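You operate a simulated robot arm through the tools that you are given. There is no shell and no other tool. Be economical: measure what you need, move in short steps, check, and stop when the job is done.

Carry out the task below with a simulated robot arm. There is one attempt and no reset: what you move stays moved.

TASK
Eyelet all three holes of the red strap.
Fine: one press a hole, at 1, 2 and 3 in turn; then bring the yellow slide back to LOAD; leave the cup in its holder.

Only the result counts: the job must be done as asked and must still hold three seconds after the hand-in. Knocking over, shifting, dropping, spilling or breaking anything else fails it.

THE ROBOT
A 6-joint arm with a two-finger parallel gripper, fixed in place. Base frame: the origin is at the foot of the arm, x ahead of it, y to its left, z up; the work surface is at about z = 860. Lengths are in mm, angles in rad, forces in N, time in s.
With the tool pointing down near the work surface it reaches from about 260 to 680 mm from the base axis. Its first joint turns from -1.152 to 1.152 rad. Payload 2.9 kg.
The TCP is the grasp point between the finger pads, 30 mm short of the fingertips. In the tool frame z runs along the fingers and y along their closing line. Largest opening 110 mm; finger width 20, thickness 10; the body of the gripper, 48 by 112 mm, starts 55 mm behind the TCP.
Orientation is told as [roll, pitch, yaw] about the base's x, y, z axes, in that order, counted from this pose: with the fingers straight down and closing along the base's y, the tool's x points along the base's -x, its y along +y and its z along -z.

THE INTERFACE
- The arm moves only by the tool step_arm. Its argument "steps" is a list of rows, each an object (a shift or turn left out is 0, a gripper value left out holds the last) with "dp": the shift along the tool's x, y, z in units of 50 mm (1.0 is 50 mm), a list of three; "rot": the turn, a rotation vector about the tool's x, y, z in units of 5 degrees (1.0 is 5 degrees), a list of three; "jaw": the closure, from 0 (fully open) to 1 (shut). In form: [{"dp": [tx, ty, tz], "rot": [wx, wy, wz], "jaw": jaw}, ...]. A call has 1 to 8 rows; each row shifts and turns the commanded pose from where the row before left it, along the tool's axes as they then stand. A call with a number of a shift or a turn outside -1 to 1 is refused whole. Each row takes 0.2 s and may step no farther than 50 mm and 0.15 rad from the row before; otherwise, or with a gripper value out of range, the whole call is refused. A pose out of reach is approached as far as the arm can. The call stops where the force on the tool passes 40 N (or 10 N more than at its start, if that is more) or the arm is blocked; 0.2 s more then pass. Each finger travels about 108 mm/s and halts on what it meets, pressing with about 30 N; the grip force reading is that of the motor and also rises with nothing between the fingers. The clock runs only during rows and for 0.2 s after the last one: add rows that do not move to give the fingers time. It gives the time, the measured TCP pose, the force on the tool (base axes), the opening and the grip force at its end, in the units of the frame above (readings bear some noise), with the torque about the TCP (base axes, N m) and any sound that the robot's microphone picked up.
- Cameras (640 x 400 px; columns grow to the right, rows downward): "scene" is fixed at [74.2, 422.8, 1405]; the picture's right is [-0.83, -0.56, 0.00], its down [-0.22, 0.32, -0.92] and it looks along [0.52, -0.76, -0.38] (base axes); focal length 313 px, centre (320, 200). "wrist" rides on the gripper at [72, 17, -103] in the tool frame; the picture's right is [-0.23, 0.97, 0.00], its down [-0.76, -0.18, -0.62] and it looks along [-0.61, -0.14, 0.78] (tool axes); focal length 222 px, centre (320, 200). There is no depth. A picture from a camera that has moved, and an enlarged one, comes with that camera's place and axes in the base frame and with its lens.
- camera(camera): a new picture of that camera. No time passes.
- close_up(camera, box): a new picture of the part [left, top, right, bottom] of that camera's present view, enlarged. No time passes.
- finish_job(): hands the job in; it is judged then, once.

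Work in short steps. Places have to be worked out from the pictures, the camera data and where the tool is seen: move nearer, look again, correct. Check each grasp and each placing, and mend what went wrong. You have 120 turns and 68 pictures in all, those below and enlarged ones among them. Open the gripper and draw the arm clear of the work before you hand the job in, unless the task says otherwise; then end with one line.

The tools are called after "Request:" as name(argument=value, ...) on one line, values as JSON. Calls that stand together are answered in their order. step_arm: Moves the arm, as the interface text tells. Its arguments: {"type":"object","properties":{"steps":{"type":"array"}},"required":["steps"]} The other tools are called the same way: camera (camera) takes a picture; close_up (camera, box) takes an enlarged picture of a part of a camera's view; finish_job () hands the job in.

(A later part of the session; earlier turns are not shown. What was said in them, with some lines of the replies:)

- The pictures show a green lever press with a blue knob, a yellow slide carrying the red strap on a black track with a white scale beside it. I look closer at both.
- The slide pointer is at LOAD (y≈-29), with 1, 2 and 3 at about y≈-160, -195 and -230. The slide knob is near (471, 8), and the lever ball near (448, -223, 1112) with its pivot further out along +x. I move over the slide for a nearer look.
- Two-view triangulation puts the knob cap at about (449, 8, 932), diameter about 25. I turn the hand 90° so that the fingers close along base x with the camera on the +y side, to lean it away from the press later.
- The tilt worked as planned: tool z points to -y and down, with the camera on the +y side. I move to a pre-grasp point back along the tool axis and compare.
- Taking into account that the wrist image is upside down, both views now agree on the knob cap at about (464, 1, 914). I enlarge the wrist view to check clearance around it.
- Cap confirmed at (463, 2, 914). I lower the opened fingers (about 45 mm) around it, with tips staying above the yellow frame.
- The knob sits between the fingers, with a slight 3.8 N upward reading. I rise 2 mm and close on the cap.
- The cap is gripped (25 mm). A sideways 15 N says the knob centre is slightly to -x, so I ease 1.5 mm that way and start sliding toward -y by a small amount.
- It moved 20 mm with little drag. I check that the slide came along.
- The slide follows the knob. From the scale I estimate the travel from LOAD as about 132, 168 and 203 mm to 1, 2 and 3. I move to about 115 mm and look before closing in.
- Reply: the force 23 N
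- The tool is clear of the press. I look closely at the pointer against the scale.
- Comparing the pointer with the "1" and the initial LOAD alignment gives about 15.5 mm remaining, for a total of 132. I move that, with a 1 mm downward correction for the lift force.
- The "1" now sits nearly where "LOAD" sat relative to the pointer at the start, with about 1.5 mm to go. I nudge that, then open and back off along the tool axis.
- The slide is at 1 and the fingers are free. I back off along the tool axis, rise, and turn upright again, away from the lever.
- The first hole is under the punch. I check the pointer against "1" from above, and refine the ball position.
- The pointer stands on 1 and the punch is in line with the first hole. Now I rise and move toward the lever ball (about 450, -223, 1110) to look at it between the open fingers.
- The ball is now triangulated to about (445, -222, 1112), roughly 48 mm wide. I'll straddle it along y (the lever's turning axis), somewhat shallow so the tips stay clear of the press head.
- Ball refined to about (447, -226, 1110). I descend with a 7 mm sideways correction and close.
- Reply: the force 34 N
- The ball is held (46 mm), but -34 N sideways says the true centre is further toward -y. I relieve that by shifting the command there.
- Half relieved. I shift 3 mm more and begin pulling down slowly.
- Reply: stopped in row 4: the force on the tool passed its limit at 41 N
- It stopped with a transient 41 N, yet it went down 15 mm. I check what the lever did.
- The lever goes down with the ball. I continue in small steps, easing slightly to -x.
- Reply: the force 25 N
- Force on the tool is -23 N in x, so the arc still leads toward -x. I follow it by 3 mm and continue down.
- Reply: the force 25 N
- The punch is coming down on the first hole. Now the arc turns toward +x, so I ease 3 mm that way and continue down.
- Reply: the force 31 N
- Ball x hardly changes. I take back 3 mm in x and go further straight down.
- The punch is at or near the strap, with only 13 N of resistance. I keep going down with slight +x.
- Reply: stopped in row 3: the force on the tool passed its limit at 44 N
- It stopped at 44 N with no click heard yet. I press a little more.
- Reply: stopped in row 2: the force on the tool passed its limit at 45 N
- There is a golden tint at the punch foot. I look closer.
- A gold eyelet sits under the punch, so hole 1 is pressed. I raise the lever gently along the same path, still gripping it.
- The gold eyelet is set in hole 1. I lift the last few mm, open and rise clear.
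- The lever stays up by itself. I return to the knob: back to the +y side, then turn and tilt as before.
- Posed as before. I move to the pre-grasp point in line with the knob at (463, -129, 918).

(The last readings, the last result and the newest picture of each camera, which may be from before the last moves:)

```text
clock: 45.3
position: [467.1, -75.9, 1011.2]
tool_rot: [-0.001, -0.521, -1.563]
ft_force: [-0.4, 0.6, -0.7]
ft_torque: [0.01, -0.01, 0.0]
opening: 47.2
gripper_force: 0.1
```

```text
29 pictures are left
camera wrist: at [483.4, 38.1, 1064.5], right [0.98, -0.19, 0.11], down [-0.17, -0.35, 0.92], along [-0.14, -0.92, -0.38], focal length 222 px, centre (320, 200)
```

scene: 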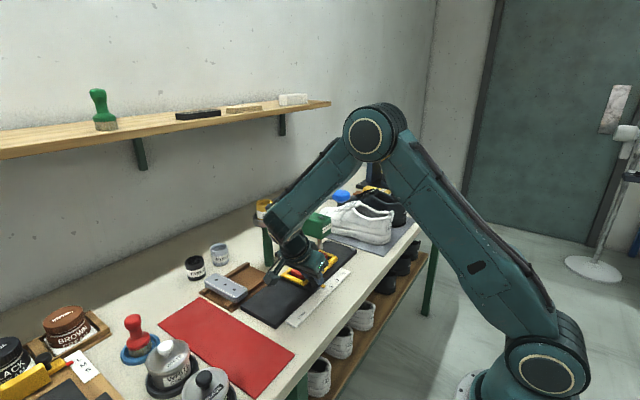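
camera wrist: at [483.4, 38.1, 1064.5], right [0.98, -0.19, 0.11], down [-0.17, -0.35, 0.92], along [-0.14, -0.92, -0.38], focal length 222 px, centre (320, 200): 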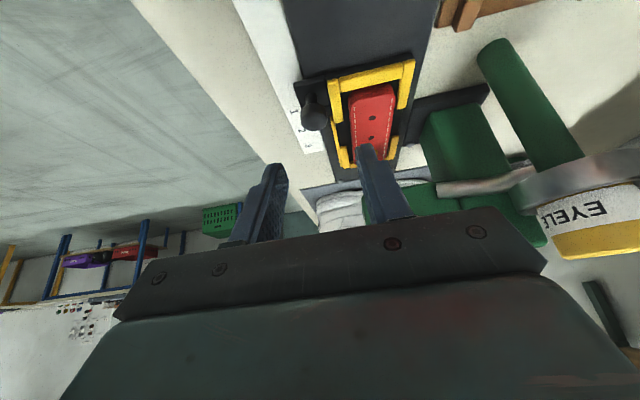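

The cap shows at about (462, -125). I close in along the tool axis with a small -x correction.

Request:
step_arm(steps=[{"dp": [0.008, -0.027, 0.68]}, {"dp": [0.008, -0.027, 0.68]}, {"dp": [0.008, -0.027, 0.68]}, {}])

Request:
close_up(camera="wrist", box=[260, 110, 480, 240])

```text
clock: 46.3
position: [461.7, -128.4, 920.6]
tool_rot: [0.009, -0.526, -1.57]
ft_force: [-6.9, 2.0, 36.9]
ft_torque: [-0.14, -0.68, 0.07]
opening: 44.8
gripper_force: 0.0
```

```text
2.91 times, centred on (370, 175) of wrist
camera zoom: at [477.4, -13.1, 974.2], right [0.97, -0.19, 0.12], down [-0.18, -0.35, 0.92], along [-0.13, -0.92, -0.37], focal length 646 px, centre (174, 273)
```

zoom: 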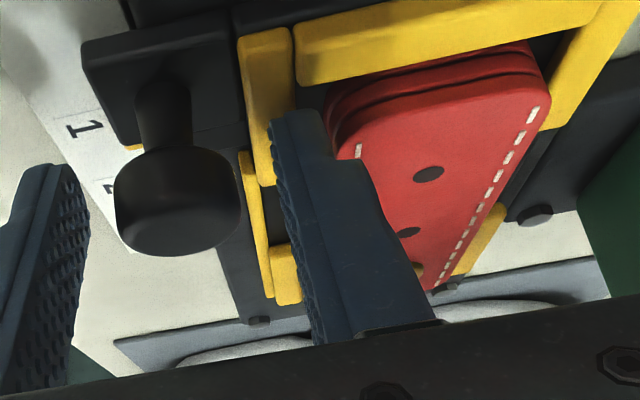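

The finger tip presses on the yellow frame (37 N upward), so I lift 3 mm and then close on the cap.

Request:
step_arm(steps=[{"dp": [-0.03, 0, -0.052]}, {}])

Request:
step_arm(steps=[{"jaw": 1}, {}, {}])

Request:
close_up(camera="wrist", box=[260, 110, 480, 240])

```text
clock: 46.9
position: [460.8, -126.7, 920.4]
tool_rot: [0.0, -0.522, -1.563]
ft_force: [-0.9, 1.2, 19.0]
ft_torque: [-0.03, -0.47, -0.23]
opening: 46.9
gripper_force: 0.1
```

```text
clock: 47.7
position: [462.4, -126.2, 920.6]
tool_rot: [0.002, -0.519, -1.561]
ft_force: [20.5, 1.1, 1.2]
ft_torque: [0.33, -0.27, 0.22]
opening: 25.3
gripper_force: 45.6
```

```text
2.91 times, centred on (370, 175) of wrist
camera zoom: at [477.8, -11.6, 974.8], right [0.98, -0.19, 0.12], down [-0.18, -0.35, 0.92], along [-0.13, -0.92, -0.38], focal length 646 px, centre (174, 273)
```

zoom: 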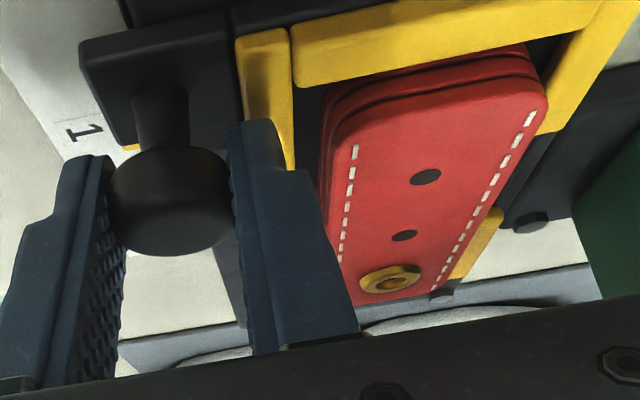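

Gripped again, and the "1" with its gold eyelet is visible. I centre in x and slide 34 mm toward 2.

Request:
step_arm(steps=[{"dp": [0, 0.04, 0]}, {"dp": [-0.147, 0, 0.085]}, {"dp": [-0.147, 0, 0.085]}, {"dp": [-0.147, 0, 0.085]}, {"dp": [-0.147, 0, 0.085]}, {}])

Request:
close_up(camera="wrist", box=[260, 110, 480, 240])

```text
clock: 49.1
position: [462.1, -161.7, 919.7]
tool_rot: [-0.009, -0.519, -1.558]
ft_force: [6.2, 1.9, -34.5]
ft_torque: [-0.47, -0.06, 0.01]
opening: 25.2
gripper_force: 45.4
```

```text
2.91 times, centred on (370, 175) of wrist
camera zoom: at [478.9, -46.7, 975.0], right [0.98, -0.19, 0.11], down [-0.17, -0.35, 0.92], along [-0.14, -0.92, -0.38], focal length 646 px, centre (174, 273)
```

zoom: 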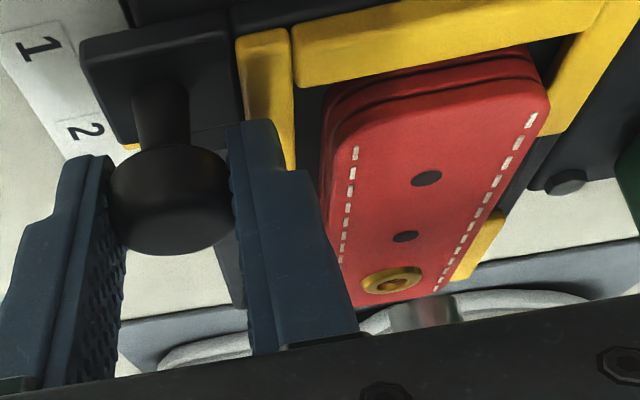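

"2" now sits exactly where "1" was relative to the pointer. I release, and check the hole under the punch from the scene while retreating.

Request:
step_arm(steps=[{"dp": [0.01, 0, 0.02]}, {"jaw": 0.57}, {}, {"dp": [0, 0, -0.7]}, {"dp": [0, 0, -0.8]}, {"dp": [0, 0, -0.8]}, {"dp": [0, -0.5, -0.8]}, {"dp": [0, -0.5, -0.8]}])

Request:
step_arm(steps=[{"dp": [0, -0.2, -0.8], "rot": [0, 1, 0], "jaw": 0}, {"rot": [0, 1, 0]}, {"rot": [0, 1, 0]}, {"rot": [0, 1, 0]}, {"rot": [0, 1, 0]}, {"rot": [0, 1, 0]}, {"rot": [0, 0, -1]}, {"rot": [0, 0, -1]}])

Request:
step_arm(steps=[{"rot": [0, 0, -1]}, {"rot": [0, 0, -1]}, {"rot": [0, 0, -1]}, {"rot": [0, 0, -1]}, {"rot": [0, 0, -1]}, {"rot": [0, 0, -1]}, {"rot": [0, 0, -1]}, {"rot": [0, 0, -1]}])

Request:
step_arm(steps=[{"rot": [0, 0, -1]}, {"rot": [0, 0, -1]}, {"rot": [0, 0, -1]}, {"rot": [0, 0, -1]}, {"rot": [0, 0, -1]}, {"rot": [0, 0, -1]}, {"rot": [0, 0, -1]}, {"rot": [0, 0, -1]}])

Request:
close_up(camera="scene", box=[290, 225, 350, 285])

Request:
close_up(camera="wrist", box=[180, 100, 300, 190])

```text
clock: 50.9
position: [413.9, -66.1, 1092.0]
tool_rot: [-0.002, -0.524, -1.564]
ft_force: [0.1, 0.2, -0.3]
ft_torque: [-0.01, 0.0, 0.03]
opening: 47.3
gripper_force: 0.1
```

```text
clock: 52.7
position: [403.1, -45.5, 1126.2]
tool_rot: [0.001, 0.002, -1.389]
ft_force: [-0.5, 1.0, -0.3]
ft_torque: [-0.04, -0.02, 0.0]
opening: 110.1
gripper_force: 0.0
```

```text
clock: 54.5
position: [402.2, -45.1, 1128.1]
tool_rot: [0.0, 0.001, -0.69]
ft_force: [-0.6, -0.1, -0.4]
ft_torque: [0.01, -0.03, 0.01]
opening: 109.9
gripper_force: 0.0
```

```text
clock: 56.3
position: [401.9, -43.3, 1126.4]
tool_rot: [0.001, -0.001, 0.009]
ft_force: [-0.5, -0.6, 0.4]
ft_torque: [0.03, 0.03, 0.0]
opening: 109.9
gripper_force: 0.0
```

```text
6.67 times, centred on (320, 255) of scene
camera zoom: at [74.2, 422.8, 1405.0], right [-0.83, -0.56, 0.0], down [-0.22, 0.32, -0.92], along [0.52, -0.76, -0.38], focal length 2085 px, centre (320, -167)
```

zoom: 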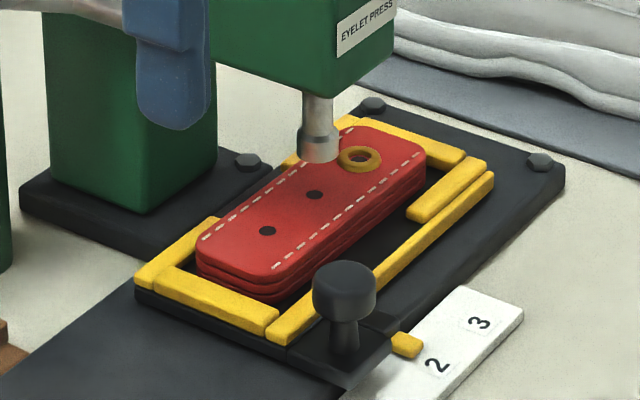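

```text
4.44 times, centred on (240, 145) of wrist
camera zoom: at [329.5, -28.1, 1230.5], right [0.22, 0.98, 0.0], down [0.76, -0.17, 0.62], along [0.61, -0.13, -0.78], focal length 987 px, centre (676, 444)
```

zoom: 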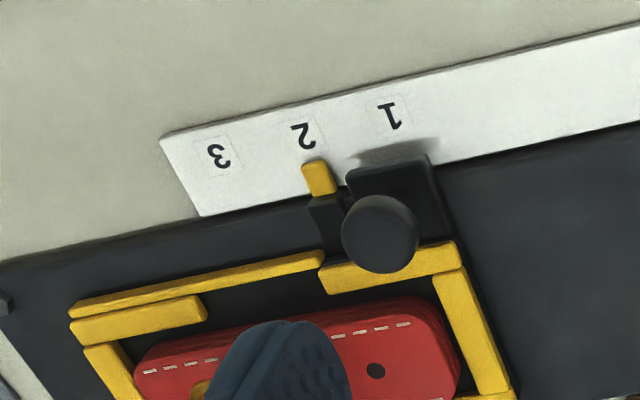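

Hole 2 is now under the punch and the pointer is on 2. I go back over the lever ball, this time at the known centre (441, -230).

Request:
step_arm(steps=[{"dp": [0, 0, -0.8]}, {"dp": [0, 0, -0.8]}, {"dp": [-0.156, -0.742, 0]}, {"dp": [-0.156, -0.742, 0]}, {"dp": [-0.156, -0.742, 0]}, {"dp": [-0.156, -0.742, 0]}, {"dp": [-0.156, -0.742, 0]}, {}])

```text
clock: 58.1
position: [442.8, -229.0, 1206.3]
tool_rot: [0.001, 0.001, 0.007]
ft_force: [-0.3, -0.3, 0.4]
ft_torque: [0.0, -0.02, 0.0]
opening: 109.9
gripper_force: 0.1
```

In line with the ball. I descend to z≈1119 and close.

Request:
step_arm(steps=[{"dp": [0.01, -0.02, 0.58]}, {"dp": [0.01, 0, 0.58]}, {"dp": [0, 0, 0.58]}, {}, {"jaw": 0.5}, {"jaw": 0.7}, {}, {}])

```text
clock: 59.9
position: [441.4, -230.2, 1117.1]
tool_rot: [0.002, 0.001, 0.009]
ft_force: [0.7, 4.6, -2.1]
ft_torque: [0.06, -0.01, 0.17]
opening: 47.3
gripper_force: 45.0
```

The grip is centred (46 N motor, small side force). I pull down along the known arc.

Request:
step_arm(steps=[{"dp": [0.01, 0, 0.1]}, {"dp": [0.01, 0, 0.1]}, {"dp": [0.01, 0, 0.1]}, {"dp": [0.01, 0, 0.1]}, {"dp": [0.01, 0, 0.1]}, {"dp": [0.01, 0, 0.1]}, {"dp": [0, 0, 0.1]}, {}])

```text
clock: 61.7
position: [438.3, -231.1, 1085.5]
tool_rot: [0.002, 0.001, 0.006]
ft_force: [-11.9, 7.9, 9.0]
ft_torque: [0.07, -1.1, 0.23]
opening: 47.0
gripper_force: 45.4
```

Request:
step_arm(steps=[{"dp": [0.01, 0, 0.1]}, {"dp": [0.01, 0, 0.1]}, {"dp": [0.0, 0, 0.1]}, {"dp": [-0.01, 0, 0.1]}, {"dp": [-0.01, 0, 0.1]}, {"dp": [-0.02, 0, 0.1]}, {}])

```text
clock: 63.3
position: [438.8, -229.9, 1054.0]
tool_rot: [0.002, 0.001, 0.008]
ft_force: [-14.1, 13.5, 7.4]
ft_torque: [0.07, -0.92, 0.28]
opening: 46.7
gripper_force: 44.8
```

Near the bottom. I press the last millimetres until the force stops me.

Request:
step_arm(steps=[{"dp": [-0.02, 0, 0.08]}, {"dp": [-0.03, 0, 0.08]}, {"dp": [-0.02, 0, 0.06]}, {"dp": [-0.02, 0, 0.06]}])

Request:
close_up(camera="scene", box=[310, 235, 360, 270])

```text
clock: 64.2
position: [439.3, -229.8, 1046.2]
tool_rot: [0.002, 0.002, 0.01]
ft_force: [-7.8, 4.0, 10.3]
ft_torque: [0.23, 0.37, 0.11]
opening: 46.6
gripper_force: 45.1
stopped in row 4: the force on the tool passed its limit at 43 N (the readings are from after the stop); the commanded pose is now the measured one
```

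```text
11.43 times, centred on (335, 252) of scene
camera zoom: at [73.9, 422.9, 1405.0], right [-0.83, -0.56, 0.0], down [-0.22, 0.32, -0.92], along [0.52, -0.76, -0.38], focal length 3574 px, centre (149, -400)
```

zoom: 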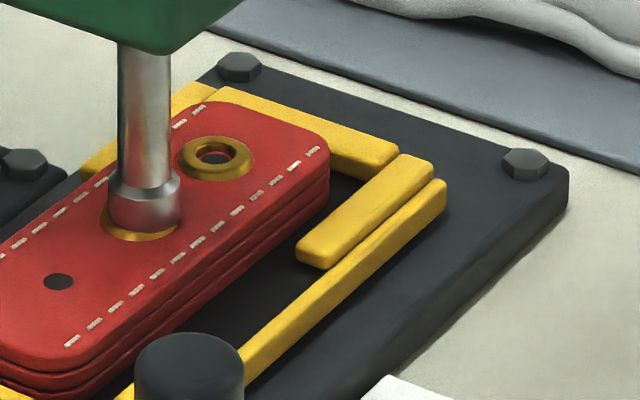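

The second eyelet is set. I raise the lever along the same path.

Request:
step_arm(steps=[{"dp": [0.01, 0, -0.14]}, {"dp": [0.01, 0, -0.14]}, {"dp": [0.01, 0, -0.14]}, {"dp": [0, 0, -0.14]}, {"dp": [0, 0, -0.14]}, {}])

Request:
step_arm(steps=[{"dp": [0, 0, -0.14]}, {"dp": [0, 0, -0.14]}, {"dp": [-0.01, 0, -0.14]}, {"dp": [-0.01, 0, -0.14]}, {"dp": [-0.02, 0, -0.14]}, {}])

Request:
close_up(camera="scene", box=[270, 150, 400, 270])

```text
clock: 65.5
position: [439.0, -229.8, 1078.0]
tool_rot: [0.007, 0.007, 0.008]
ft_force: [-15.6, 16.3, -3.9]
ft_torque: [0.06, 1.3, 0.29]
opening: 46.8
gripper_force: 45.2
```

```text
clock: 67.0
position: [443.4, -231.0, 1117.6]
tool_rot: [0.001, 0.002, 0.011]
ft_force: [-8.2, 27.5, -3.0]
ft_torque: [0.34, -0.64, 0.45]
opening: 46.8
gripper_force: 44.7
```

```text
3.33 times, centred on (335, 210) of scene
camera zoom: at [74.0, 423.6, 1404.7], right [-0.83, -0.56, 0.0], down [-0.22, 0.32, -0.92], along [0.52, -0.76, -0.38], focal length 1042 px, centre (270, 167)
```

zoom: 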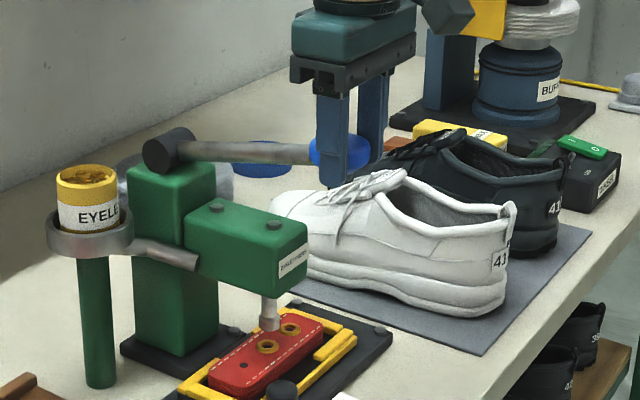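

Two eyelets are set and the lever is back up. I release, rise and return to the knob.

Request:
step_arm(steps=[{"jaw": 0}, {}, {"dp": [0, 0, -0.8]}, {"dp": [0, 0, -0.8]}, {"dp": [0.2, 0.97, 0], "jaw": 0.57}, {"dp": [0.2, 0.97, 0]}, {"dp": [0.2, 0.97, 0]}, {"dp": [0.2, 0.97, 0]}])

Request:
step_arm(steps=[{"rot": [0, 0, 1]}, {"rot": [0, 0, 1]}, {"rot": [0, 0, 1]}, {"rot": [0, 0, 1]}, {"rot": [0, 0, 1]}, {"rot": [0, 0, 1]}, {"rot": [0, 0, 1]}, {"rot": [0, 0, 1]}])

Request:
step_arm(steps=[{"rot": [0, 0, 1]}, {"rot": [0, 0, 1]}, {"rot": [0, 0, 1]}, {"rot": [0, 0, 1]}, {"rot": [0, 0, 1]}, {"rot": [0, 0, 1]}, {"rot": [0, 0, 1]}, {"rot": [0, 0, 1]}])

Request:
step_arm(steps=[{"rot": [0, 0, 1]}, {"rot": [0, 0, 1]}, {"rot": [0, -1, 0]}, {"rot": [0, -1, 0]}, {"rot": [0, -1, 0]}, {"rot": [0, -1, 0]}, {"rot": [0, -1, 0]}, {"rot": [0, -1, 0]}])

Request:
step_arm(steps=[{}, {}])

```text
clock: 68.8
position: [399.9, -36.0, 1194.3]
tool_rot: [0.001, 0.002, 0.006]
ft_force: [-0.6, 0.0, -0.3]
ft_torque: [-0.02, -0.01, 0.0]
opening: 47.4
gripper_force: 0.0
```

```text
clock: 70.5
position: [400.2, -36.6, 1196.5]
tool_rot: [0.002, 0.001, -0.691]
ft_force: [-0.3, -0.5, 0.2]
ft_torque: [0.03, 0.02, -0.01]
opening: 47.4
gripper_force: 0.1
```

```text
clock: 72.3
position: [399.5, -37.4, 1196.0]
tool_rot: [-0.001, 0.004, -1.39]
ft_force: [-0.2, 0.9, 0.0]
ft_torque: [0.01, 0.03, 0.03]
opening: 47.3
gripper_force: 0.0
```

```text
clock: 74.2
position: [400.2, -38.5, 1195.0]
tool_rot: [-0.001, -0.522, -1.562]
ft_force: [0.0, 0.1, -1.0]
ft_torque: [0.01, 0.0, 0.03]
opening: 47.1
gripper_force: 0.1
```

```text
clock: 74.8
position: [400.2, -38.1, 1195.1]
tool_rot: [-0.002, -0.521, -1.563]
ft_force: [0.3, 0.1, 0.8]
ft_torque: [-0.01, 0.02, -0.01]
opening: 47.3
gripper_force: 0.1
```

Now to the pre-grasp for the knob at position 2 (about 462, -162).

Request:
step_arm(steps=[{"dp": [0.116, 0.242, 0.792]}, {"dp": [0.116, 0.242, 0.792]}, {"dp": [0.116, 0.242, 0.792]}, {"dp": [0.116, 0.242, 0.792]}, {"dp": [0.116, 0.242, 0.792]}, {}])

```text
clock: 76.2
position: [462.8, -111.9, 1008.3]
tool_rot: [-0.001, -0.519, -1.562]
ft_force: [0.1, 0.4, 0.2]
ft_torque: [0.0, -0.02, 0.02]
opening: 47.3
gripper_force: 0.1
```

On line; I advance along the tool axis to z≈923.

Request:
step_arm(steps=[{"dp": [-0.006, -0.003, 0.657]}, {"dp": [-0.006, -0.003, 0.657]}, {"dp": [-0.006, -0.003, 0.657]}, {}])

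Request:
close_up(camera="wrist", box=[260, 110, 480, 240])

```text
clock: 77.2
position: [459.2, -161.4, 924.0]
tool_rot: [-0.003, -0.522, -1.561]
ft_force: [0.3, -0.3, 0.1]
ft_torque: [-0.04, -0.02, 0.01]
opening: 47.6
gripper_force: 0.1
```

```text
2.91 times, centred on (370, 175) of wrist
camera zoom: at [476.2, -47.1, 976.9], right [0.98, -0.19, 0.11], down [-0.17, -0.35, 0.92], along [-0.13, -0.92, -0.38], focal length 646 px, centre (174, 273)
```

zoom: 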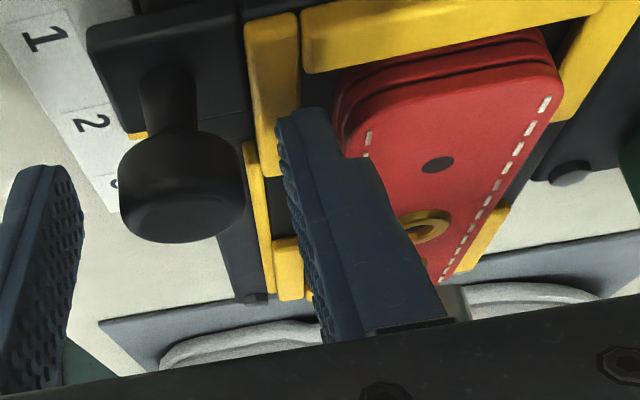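

No contact; the knob is a bit to +x, so I shift 2.5 mm and close.

Request:
step_arm(steps=[{"dp": [0, 0.05, 0]}, {"jaw": 1}, {}, {}])

Request:
close_up(camera="wrist", box=[260, 110, 480, 240])

```text
clock: 78.2
position: [462.7, -161.2, 924.0]
tool_rot: [0.0, -0.522, -1.563]
ft_force: [-5.2, -0.4, 2.6]
ft_torque: [-0.1, 0.13, 0.03]
opening: 25.1
gripper_force: 45.1
```

```text
2.91 times, centred on (370, 175) of wrist
camera zoom: at [478.5, -46.9, 977.8], right [0.98, -0.19, 0.11], down [-0.17, -0.35, 0.92], along [-0.14, -0.92, -0.38], focal length 646 px, centre (174, 273)
```

zoom: 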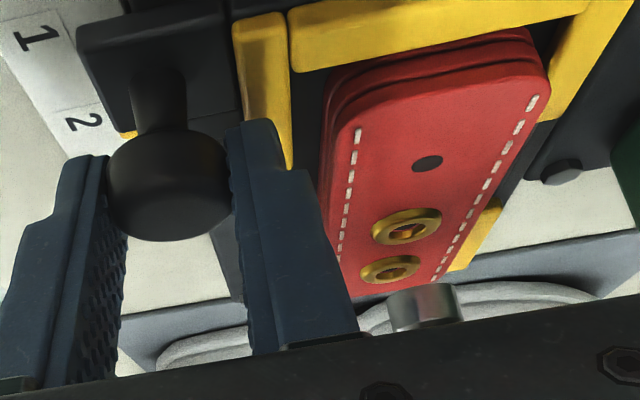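

Gripped; "2" is at (86,121) in this view. I slide 34.5 mm and expect "3" at the same spot.

Request:
step_arm(steps=[{"dp": [-0.15, -0.01, 0.0865]}, {"dp": [-0.15, 0, 0.0865]}, {"dp": [-0.15, 0, 0.0865]}, {"dp": [-0.15, 0, 0.0865]}, {}])

Request:
close_up(camera="wrist", box=[260, 110, 480, 240])

```text
clock: 79.3
position: [462.0, -195.7, 923.7]
tool_rot: [-0.007, -0.52, -1.562]
ft_force: [-22.0, -1.7, 0.5]
ft_torque: [-0.28, 0.41, -0.05]
opening: 25.4
gripper_force: 44.3
```

```text
2.91 times, centred on (370, 175) of wrist
camera zoom: at [479.3, -81.4, 977.8], right [0.98, -0.19, 0.11], down [-0.17, -0.35, 0.92], along [-0.14, -0.92, -0.38], focal length 646 px, centre (174, 273)
```

zoom: 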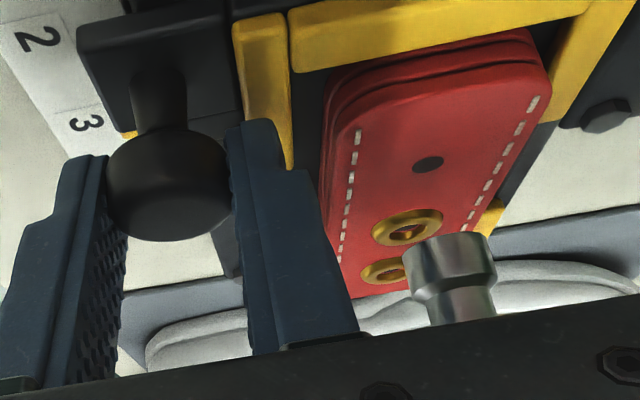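

"3" is now in place. I release, retreat and turn upright.

Request:
step_arm(steps=[{"dp": [0, -0.03, 0]}, {"jaw": 0.57}, {}, {"dp": [0, 0, -0.7]}, {"dp": [0, 0, -0.8]}, {"dp": [0, 0, -0.8]}, {"dp": [0, -0.5, -0.8]}, {"dp": [0, -0.5, -0.8]}])

Request:
step_arm(steps=[{"dp": [0, -0.2, -0.8], "rot": [0, 1, 0], "jaw": 0}, {"dp": [0.6, 0, 0], "rot": [0, 1, 0]}, {"rot": [0, 1, 0]}, {"rot": [0, 1, 0]}, {"rot": [0, 1, 0]}, {"rot": [0, 1, 0]}, {"rot": [0, 0, -1]}, {"rot": [0, 0, -1]}])

Request:
step_arm(steps=[{"rot": [0, 0, -1]}, {"rot": [0, 0, -1]}, {"rot": [0, 0, -1]}, {"rot": [0, 0, -1]}, {"rot": [0, 0, -1]}, {"rot": [0, 0, -1]}, {"rot": [0, 0, -1]}, {"rot": [0, 0, -1]}])

Request:
step_arm(steps=[{"rot": [0, 0, -1]}, {"rot": [0, 0, -1]}, {"rot": [0, 0, -1]}, {"rot": [0, 0, -1]}, {"rot": [0, 0, -1]}, {"rot": [0, 0, -1]}, {"rot": [0, 0, -1]}, {"rot": [0, 0, -1]}])

Request:
close_up(camera="scene", box=[290, 225, 350, 285])

```text
clock: 81.2
position: [413.9, -99.1, 1093.3]
tool_rot: [-0.003, -0.519, -1.562]
ft_force: [-0.6, 0.3, 0.0]
ft_torque: [0.01, -0.02, 0.0]
opening: 47.2
gripper_force: 0.1
```

```text
clock: 83.0
position: [401.3, -52.4, 1114.8]
tool_rot: [0.001, 0.004, -1.388]
ft_force: [0.2, 0.3, 0.8]
ft_torque: [0.01, -0.01, -0.01]
opening: 109.9
gripper_force: 0.0
```

```text
clock: 84.8
position: [400.1, -51.2, 1115.3]
tool_rot: [0.0, 0.003, -0.689]
ft_force: [0.0, 0.2, 0.4]
ft_torque: [-0.03, -0.02, 0.02]
opening: 110.1
gripper_force: 0.1
```

```text
clock: 86.5
position: [401.8, -51.9, 1116.1]
tool_rot: [0.001, 0.001, 0.008]
ft_force: [-0.8, 0.2, -0.5]
ft_torque: [0.01, -0.03, 0.01]
opening: 110.1
gripper_force: 0.1
```

```text
6.67 times, centred on (320, 255) of scene
camera zoom: at [74.2, 422.8, 1405.0], right [-0.83, -0.56, 0.0], down [-0.22, 0.32, -0.92], along [0.52, -0.76, -0.38], focal length 2085 px, centre (320, -167)
```

zoom: 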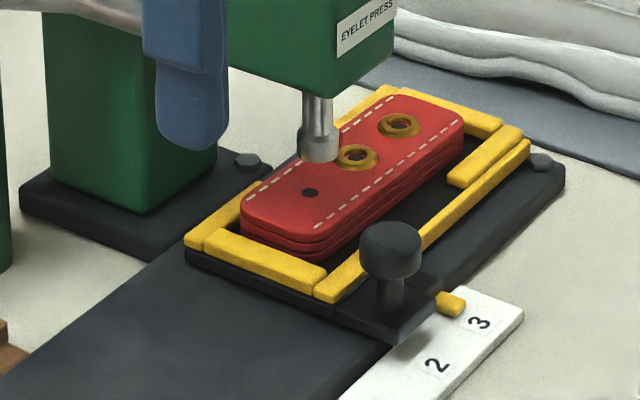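

The third hole is under the punch along the travel direction; the remaining sideways offset is small and set by how the strap lies in the slide. I go to the ball again.

Request:
step_arm(steps=[{"dp": [0, 0, -0.9]}, {"dp": [0, 0, -0.9]}, {"dp": [-0.165, -0.714, 0]}, {"dp": [-0.165, -0.714, 0]}, {"dp": [-0.165, -0.714, 0]}, {"dp": [-0.165, -0.714, 0]}, {"dp": [-0.165, -0.714, 0]}, {}])

```text
clock: 88.3
position: [447.4, -230.5, 1207.5]
tool_rot: [0.001, 0.002, 0.009]
ft_force: [-0.3, 0.3, -0.1]
ft_torque: [-0.01, -0.01, -0.02]
opening: 110.5
gripper_force: 0.0
```

I correct x by -4 mm, descend and close on the ball.

Request:
step_arm(steps=[{"dp": [0.04, 0, 0.58]}, {"dp": [0.04, 0, 0.58]}, {"dp": [0, 0, 0.6]}, {}, {"jaw": 0.5}, {"jaw": 0.7}, {}, {}])

```text
clock: 90.2
position: [441.4, -230.2, 1118.9]
tool_rot: [0.003, 0.0, 0.006]
ft_force: [1.8, -8.0, -2.1]
ft_torque: [-0.24, -0.07, -0.19]
opening: 46.7
gripper_force: 44.9
```

The grip is centred. I pull down along the same arc.

Request:
step_arm(steps=[{"dp": [0.01, 0, 0.1]}, {"dp": [0.01, 0, 0.1]}, {"dp": [0.01, 0, 0.1]}, {"dp": [0.01, 0, 0.1]}, {"dp": [0.01, 0, 0.1]}, {"dp": [0.01, 0, 0.1]}, {"dp": [0, 0, 0.1]}, {}])

Request:
step_arm(steps=[{"dp": [0.01, 0, 0.1]}, {"dp": [0.01, 0, 0.1]}, {"dp": [0.0, 0, 0.1]}, {"dp": [-0.01, 0, 0.1]}, {"dp": [-0.01, 0, 0.1]}, {"dp": [-0.02, 0, 0.1]}, {}])

Request:
step_arm(steps=[{"dp": [-0.02, 0, 0.08]}, {"dp": [-0.03, 0, 0.08]}, {"dp": [-0.02, 0, 0.06]}, {"dp": [-0.02, 0, 0.06]}])

Request:
close_up(camera="scene", box=[310, 235, 360, 270])

```text
clock: 92.0
position: [436.5, -230.5, 1082.4]
tool_rot: [0.002, 0.0, 0.008]
ft_force: [-1.5, -4.2, 8.0]
ft_torque: [-0.13, -1.16, 0.02]
opening: 46.0
gripper_force: 45.3
```

```text
clock: 93.5
position: [434.8, -230.3, 1051.6]
tool_rot: [0.003, 0.003, 0.004]
ft_force: [-11.5, -9.5, 7.8]
ft_torque: [-0.18, -0.87, -0.28]
opening: 45.2
gripper_force: 44.9
```

```text
clock: 94.2
position: [436.0, -230.1, 1046.9]
tool_rot: [0.002, 0.004, 0.003]
ft_force: [-10.4, -0.9, 10.2]
ft_torque: [0.21, 0.37, 0.2]
opening: 45.6
gripper_force: 45.6
stopped in row 3: the force on the tool passed its limit at 44 N (the readings are from after the stop); the commanded pose is now the measured one
```

```text
11.43 times, centred on (335, 252) of scene
camera zoom: at [73.8, 422.8, 1405.0], right [-0.83, -0.56, 0.0], down [-0.22, 0.32, -0.92], along [0.52, -0.76, -0.38], focal length 3574 px, centre (149, -400)
```

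zoom: 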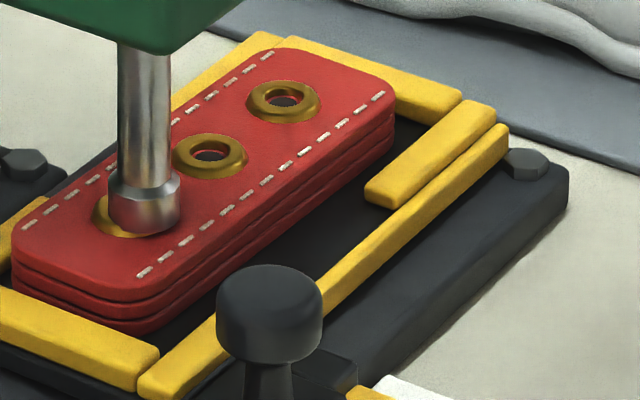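

The third eyelet is set. I raise the lever again.

Request:
step_arm(steps=[{"dp": [0.01, 0, -0.14]}, {"dp": [0.01, 0, -0.14]}, {"dp": [0.01, 0, -0.14]}, {"dp": [0, 0, -0.14]}, {"dp": [0, 0, -0.14]}, {}])

Request:
step_arm(steps=[{"dp": [0, 0, -0.14]}, {"dp": [0, 0, -0.14]}, {"dp": [-0.01, 0, -0.14]}, {"dp": [-0.01, 0, -0.14]}, {"dp": [-0.02, 0, -0.14]}, {}])

Request:
close_up(camera="scene", box=[270, 150, 400, 270])

```text
clock: 95.6
position: [433.6, -229.8, 1081.3]
tool_rot: [0.007, 0.011, 0.006]
ft_force: [-22.7, 2.1, -4.9]
ft_torque: [0.11, 1.6, -0.16]
opening: 45.7
gripper_force: 45.0
```

```text
clock: 97.0
position: [439.2, -229.9, 1115.8]
tool_rot: [0.007, 0.01, 0.007]
ft_force: [-12.1, 9.2, -3.1]
ft_torque: [0.21, 1.44, 0.25]
opening: 45.6
gripper_force: 45.0
```

```text
3.33 times, centred on (335, 210) of scene
camera zoom: at [73.9, 423.0, 1404.9], right [-0.83, -0.56, 0.0], down [-0.22, 0.32, -0.92], along [0.52, -0.76, -0.38], focal length 1042 px, centre (270, 167)
```

zoom: 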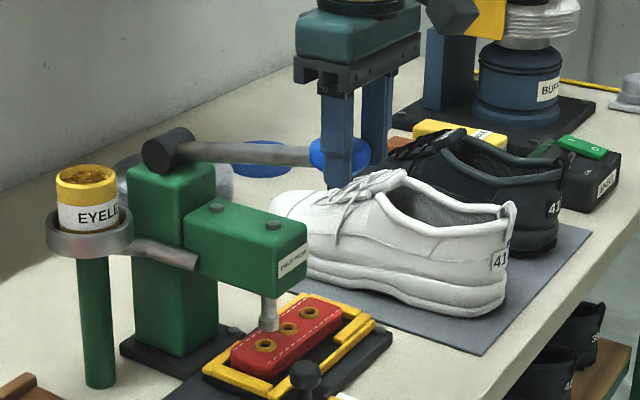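

All three eyelets are set. I release the lever, rise, and go back to the knob.

Request:
step_arm(steps=[{"dp": [0, 0, -0.05]}, {"jaw": 0}, {}, {"dp": [0, 0, -0.8]}, {"dp": [0, 0, -0.8]}, {"dp": [0.2, 0.97, 0], "jaw": 0.57}, {"dp": [0.2, 0.97, 0]}, {"dp": [0.2, 0.97, 0]}])

Request:
step_arm(steps=[{"dp": [0.2, 0.97, 0]}, {"rot": [0, 0, 1]}, {"rot": [0, 0, 1]}, {"rot": [0, 0, 1]}, {"rot": [0, 0, 1]}, {"rot": [0, 0, 1]}, {"rot": [0, 0, 1]}, {"rot": [0, 0, 1]}])

Request:
step_arm(steps=[{"rot": [0, 0, 1]}, {"rot": [0, 0, 1]}, {"rot": [0, 0, 1]}, {"rot": [0, 0, 1]}, {"rot": [0, 0, 1]}, {"rot": [0, 0, 1]}, {"rot": [0, 0, 1]}, {"rot": [0, 0, 1]}])

Request:
step_arm(steps=[{"rot": [0, 0, 1]}, {"rot": [0, 0, 1]}, {"rot": [0, 0, 1]}, {"rot": [0, -1, 0]}, {"rot": [0, -1, 0]}, {"rot": [0, -1, 0]}, {"rot": [0, -1, 0]}, {"rot": [0, -1, 0]}])

Request:
step_arm(steps=[{"rot": [0, -1, 0]}, {}])

```text
clock: 98.8
position: [407.3, -84.7, 1197.8]
tool_rot: [0.002, 0.003, 0.004]
ft_force: [0.7, -0.5, 1.0]
ft_torque: [-0.01, 0.01, -0.03]
opening: 47.6
gripper_force: 0.1
```

```text
clock: 100.6
position: [397.7, -36.6, 1199.4]
tool_rot: [0.0, 0.006, -0.608]
ft_force: [0.7, -0.8, -0.1]
ft_torque: [-0.04, -0.05, 0.02]
opening: 47.4
gripper_force: 0.0
```

```text
clock: 102.4
position: [397.8, -38.4, 1199.5]
tool_rot: [-0.005, 0.005, -1.306]
ft_force: [0.6, -0.2, -0.7]
ft_torque: [0.03, 0.02, 0.02]
opening: 47.3
gripper_force: 0.0
```

```text
clock: 104.2
position: [397.4, -37.2, 1200.5]
tool_rot: [-0.005, -0.435, -1.564]
ft_force: [-0.1, 0.1, -0.4]
ft_torque: [0.02, -0.01, 0.01]
opening: 47.2
gripper_force: 0.0
```

```text
clock: 104.8
position: [396.0, -37.0, 1196.3]
tool_rot: [-0.001, -0.522, -1.563]
ft_force: [0.2, 0.4, -0.7]
ft_torque: [0.01, 0.01, 0.02]
opening: 47.3
gripper_force: 0.0
out of reach, approached as far as the arm can: row 1
```

Posed again. I move to the pre-grasp for the knob at position 3 (about 462, -196).

Request:
step_arm(steps=[{"dp": [-0.003, 0.217, 0.722]}, {"dp": [-0.003, 0.217, 0.722]}, {"dp": [-0.003, 0.217, 0.722]}, {"dp": [-0.003, 0.217, 0.722]}, {"dp": [-0.003, 0.217, 0.722]}, {"dp": [-0.003, 0.217, 0.722]}, {}])

Request:
camera(camera="wrist")

```text
clock: 106.4
position: [458.4, -147.1, 1007.9]
tool_rot: [-0.005, -0.521, -1.563]
ft_force: [0.3, -0.5, 0.8]
ft_torque: [0.01, -0.01, 0.0]
opening: 47.4
gripper_force: 0.1
```

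```text
15 pictures are left
camera wrist: at [475.6, -32.7, 1062.7], right [0.98, -0.19, 0.11], down [-0.17, -0.35, 0.92], along [-0.14, -0.92, -0.38], focal length 222 px, centre (320, 200)
```

wrist: 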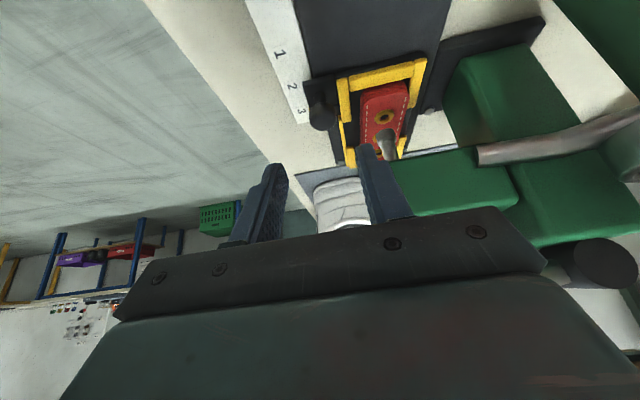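

The knob is in line, slightly to +x. I advance.

Request:
step_arm(steps=[{"dp": [0, 0.025, 0.65]}, {"dp": [0, 0.025, 0.65]}, {"dp": [0, 0.025, 0.65]}, {}])

Request:
close_up(camera="wrist", box=[260, 110, 480, 240])

```text
clock: 107.4
position: [464.2, -196.8, 925.8]
tool_rot: [-0.006, -0.52, -1.563]
ft_force: [-0.2, -0.2, 0.0]
ft_torque: [0.05, 0.01, -0.01]
opening: 47.4
gripper_force: 0.1
```

```text
2.91 times, centred on (370, 175) of wrist
camera zoom: at [481.9, -82.2, 979.2], right [0.98, -0.19, 0.11], down [-0.17, -0.35, 0.92], along [-0.14, -0.92, -0.38], focal length 646 px, centre (174, 273)
```

zoom: 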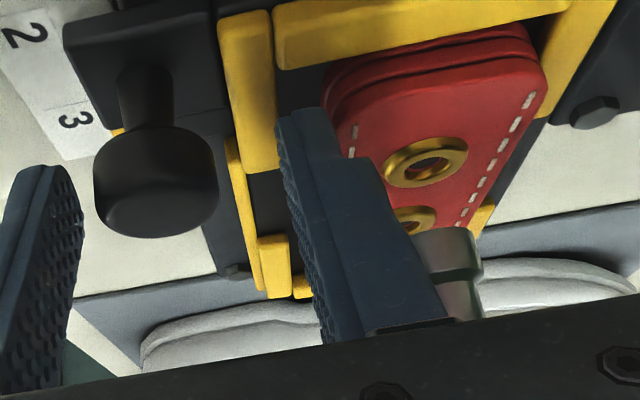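

Knob slightly to -x now; I shift -2 mm, lower 1 mm and close.

Request:
step_arm(steps=[{"dp": [0.01, -0.04, 0.017]}, {"jaw": 1}, {}, {}])

```text
clock: 108.4
position: [460.8, -196.0, 923.9]
tool_rot: [-0.006, -0.521, -1.563]
ft_force: [-7.8, 0.8, 1.9]
ft_torque: [-0.02, 0.17, -0.04]
opening: 25.3
gripper_force: 45.3
```

Gripped. I slide back toward LOAD, in two stages with a check.

Request:
step_arm(steps=[{"dp": [0.4, -0.01, -0.231]}, {"dp": [0.4, 0.004, -0.231]}, {"dp": [0.4, 0.004, -0.231]}, {"dp": [0.4, 0.004, -0.231]}, {}])

Request:
step_arm(steps=[{"dp": [0.4, 0.004, -0.231]}, {"dp": [0.4, 0.004, -0.231]}, {"dp": [0.4, 0.004, -0.231]}, {"dp": [0.4, 0.004, -0.231]}, {}])

Request:
close_up(camera="wrist", box=[260, 110, 480, 240])

```text
clock: 109.6
position: [462.2, -100.7, 923.6]
tool_rot: [-0.011, -0.517, -1.558]
ft_force: [-4.0, 0.2, -25.7]
ft_torque: [-0.26, 0.0, 0.07]
opening: 25.0
gripper_force: 45.2
```

```text
clock: 110.8
position: [462.0, -9.5, 924.3]
tool_rot: [-0.012, -0.517, -1.558]
ft_force: [-4.0, -0.6, -34.0]
ft_torque: [0.25, 0.1, 0.09]
opening: 25.4
gripper_force: 45.4
```

```text
2.91 times, centred on (370, 175) of wrist
camera zoom: at [479.3, 105.3, 978.6], right [0.98, -0.19, 0.1], down [-0.17, -0.35, 0.92], along [-0.14, -0.92, -0.38], focal length 646 px, centre (174, 273)
```

zoom: 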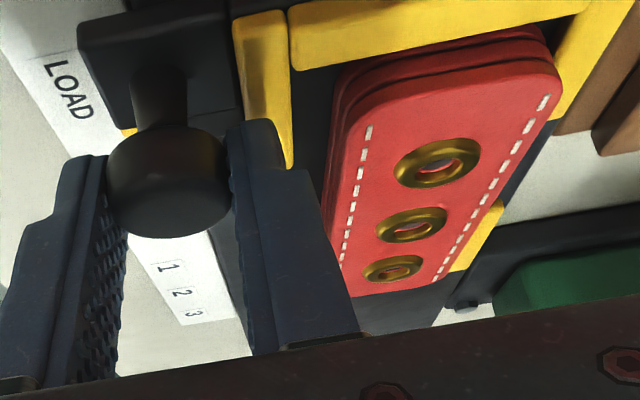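

About 15.5 mm remain. I relieve the upward pull by 2 mm and move 14 mm.

Request:
step_arm(steps=[{"dp": [0.02, 0, 0.035]}, {"dp": [0.121, 0.0, -0.07]}, {"dp": [0.121, 0.0, -0.07]}, {}])

Request:
close_up(camera="wrist", box=[260, 110, 480, 240])

```text
clock: 111.8
position: [463.3, 4.8, 924.7]
tool_rot: [-0.006, -0.522, -1.564]
ft_force: [-6.9, -0.1, -14.6]
ft_torque: [-0.31, 0.05, -0.06]
opening: 25.4
gripper_force: 45.0
```

```text
2.91 times, centred on (370, 175) of wrist
camera zoom: at [479.1, 117.8, 978.7], right [0.98, -0.19, 0.11], down [-0.17, -0.35, 0.92], along [-0.14, -0.92, -0.38], focal length 646 px, centre (174, 273)
```

zoom: 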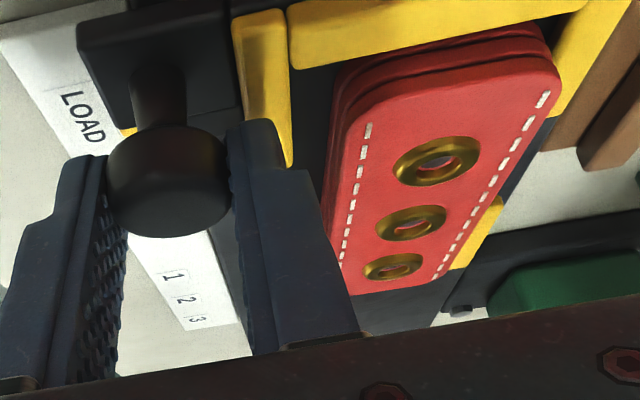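

LOAD is at nearly its original place relative to the pointer, with about 1 mm to go. I nudge it, release and retreat.

Request:
step_arm(steps=[{"dp": [0.02, 0, -0.01]}, {}, {"jaw": 0.57}, {}, {"dp": [0, 0, -0.7]}, {"dp": [0, 0, -0.8]}, {"dp": [0, 0, -0.8]}, {"dp": [0, -0.5, -0.8]}])

Request:
step_arm(steps=[{"dp": [0, -0.5, -0.8]}, {"rot": [0, 1, 0], "jaw": 0}, {"rot": [0, 1, 0]}, {"rot": [0, 1, 0]}, {"rot": [0, 1, 0]}, {"rot": [0, 1, 0]}, {"rot": [0, 1, 0]}, {"dp": [0, -0.4, -0.8]}])

Request:
close_up(camera="scene", box=[180, 170, 380, 340])

Request:
close_up(camera="scene", box=[240, 250, 360, 330])

```text
clock: 113.6
position: [435.8, 82.0, 1060.0]
tool_rot: [-0.005, -0.52, -1.561]
ft_force: [0.3, -0.2, -0.4]
ft_torque: [0.02, 0.02, 0.05]
opening: 47.4
gripper_force: 0.2
```

```text
clock: 115.4
position: [391.5, 101.5, 1131.7]
tool_rot: [-0.005, 0.004, -1.568]
ft_force: [-0.6, 0.3, 0.3]
ft_torque: [-0.01, 0.01, -0.03]
opening: 109.9
gripper_force: 0.1
```

```text
2.35 times, centred on (280, 255) of scene
camera zoom: at [74.2, 422.8, 1405.0], right [-0.83, -0.56, 0.0], down [-0.22, 0.32, -0.92], along [0.52, -0.76, -0.38], focal length 736 px, centre (414, 71)
```

zoom: 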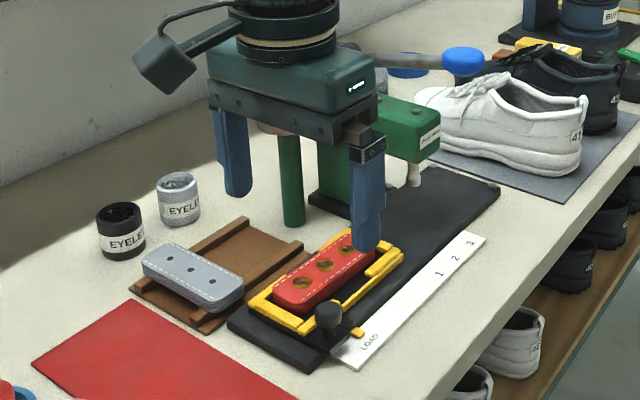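

```text
5.00 times, centred on (300, 290) of scene
camera zoom: at [74.2, 422.8, 1405.0], right [-0.83, -0.56, 0.0], down [-0.22, 0.32, -0.92], along [0.52, -0.76, -0.38], focal length 1564 px, centre (420, -250)
```

zoom: 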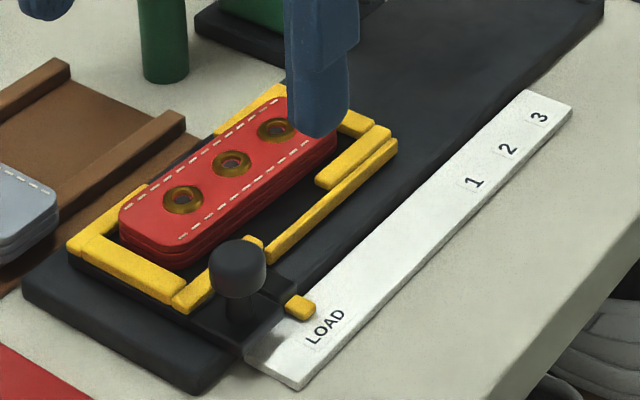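

The slide is back exactly at its LOAD position and all three gold eyelets are in. I raise the arm clear and take a last overall look.

Request:
step_arm(steps=[{"dp": [0, 0, -0.9]}, {"dp": [0, 0, -0.9]}, {"dp": [0, 0, -0.9]}, {}])

Request:
camera(camera="scene")

```text
clock: 116.4
position: [391.0, 100.3, 1267.8]
tool_rot: [-0.006, 0.003, -1.566]
ft_force: [-0.7, -1.2, -0.8]
ft_torque: [0.02, -0.03, -0.01]
opening: 109.9
gripper_force: 0.0
```

```text
9 pictures are left
```

scene: 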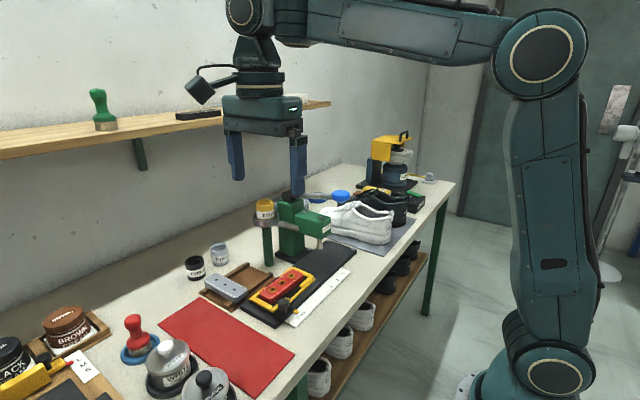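

Everything else stands where it was, the cup is in its holder and the lever is up. I hand the job in.

Request:
finish_job()

```text
The job is handed in.
```

The red strap has a gold eyelet in all three holes, one press each at 1, 2 and 3; the slide is back at LOAD and the cup is still in its holder. The strap crept about 2–3 mm sideways in the slide during the pressing, so eyelet 3 went in slightly off the punch's centre.
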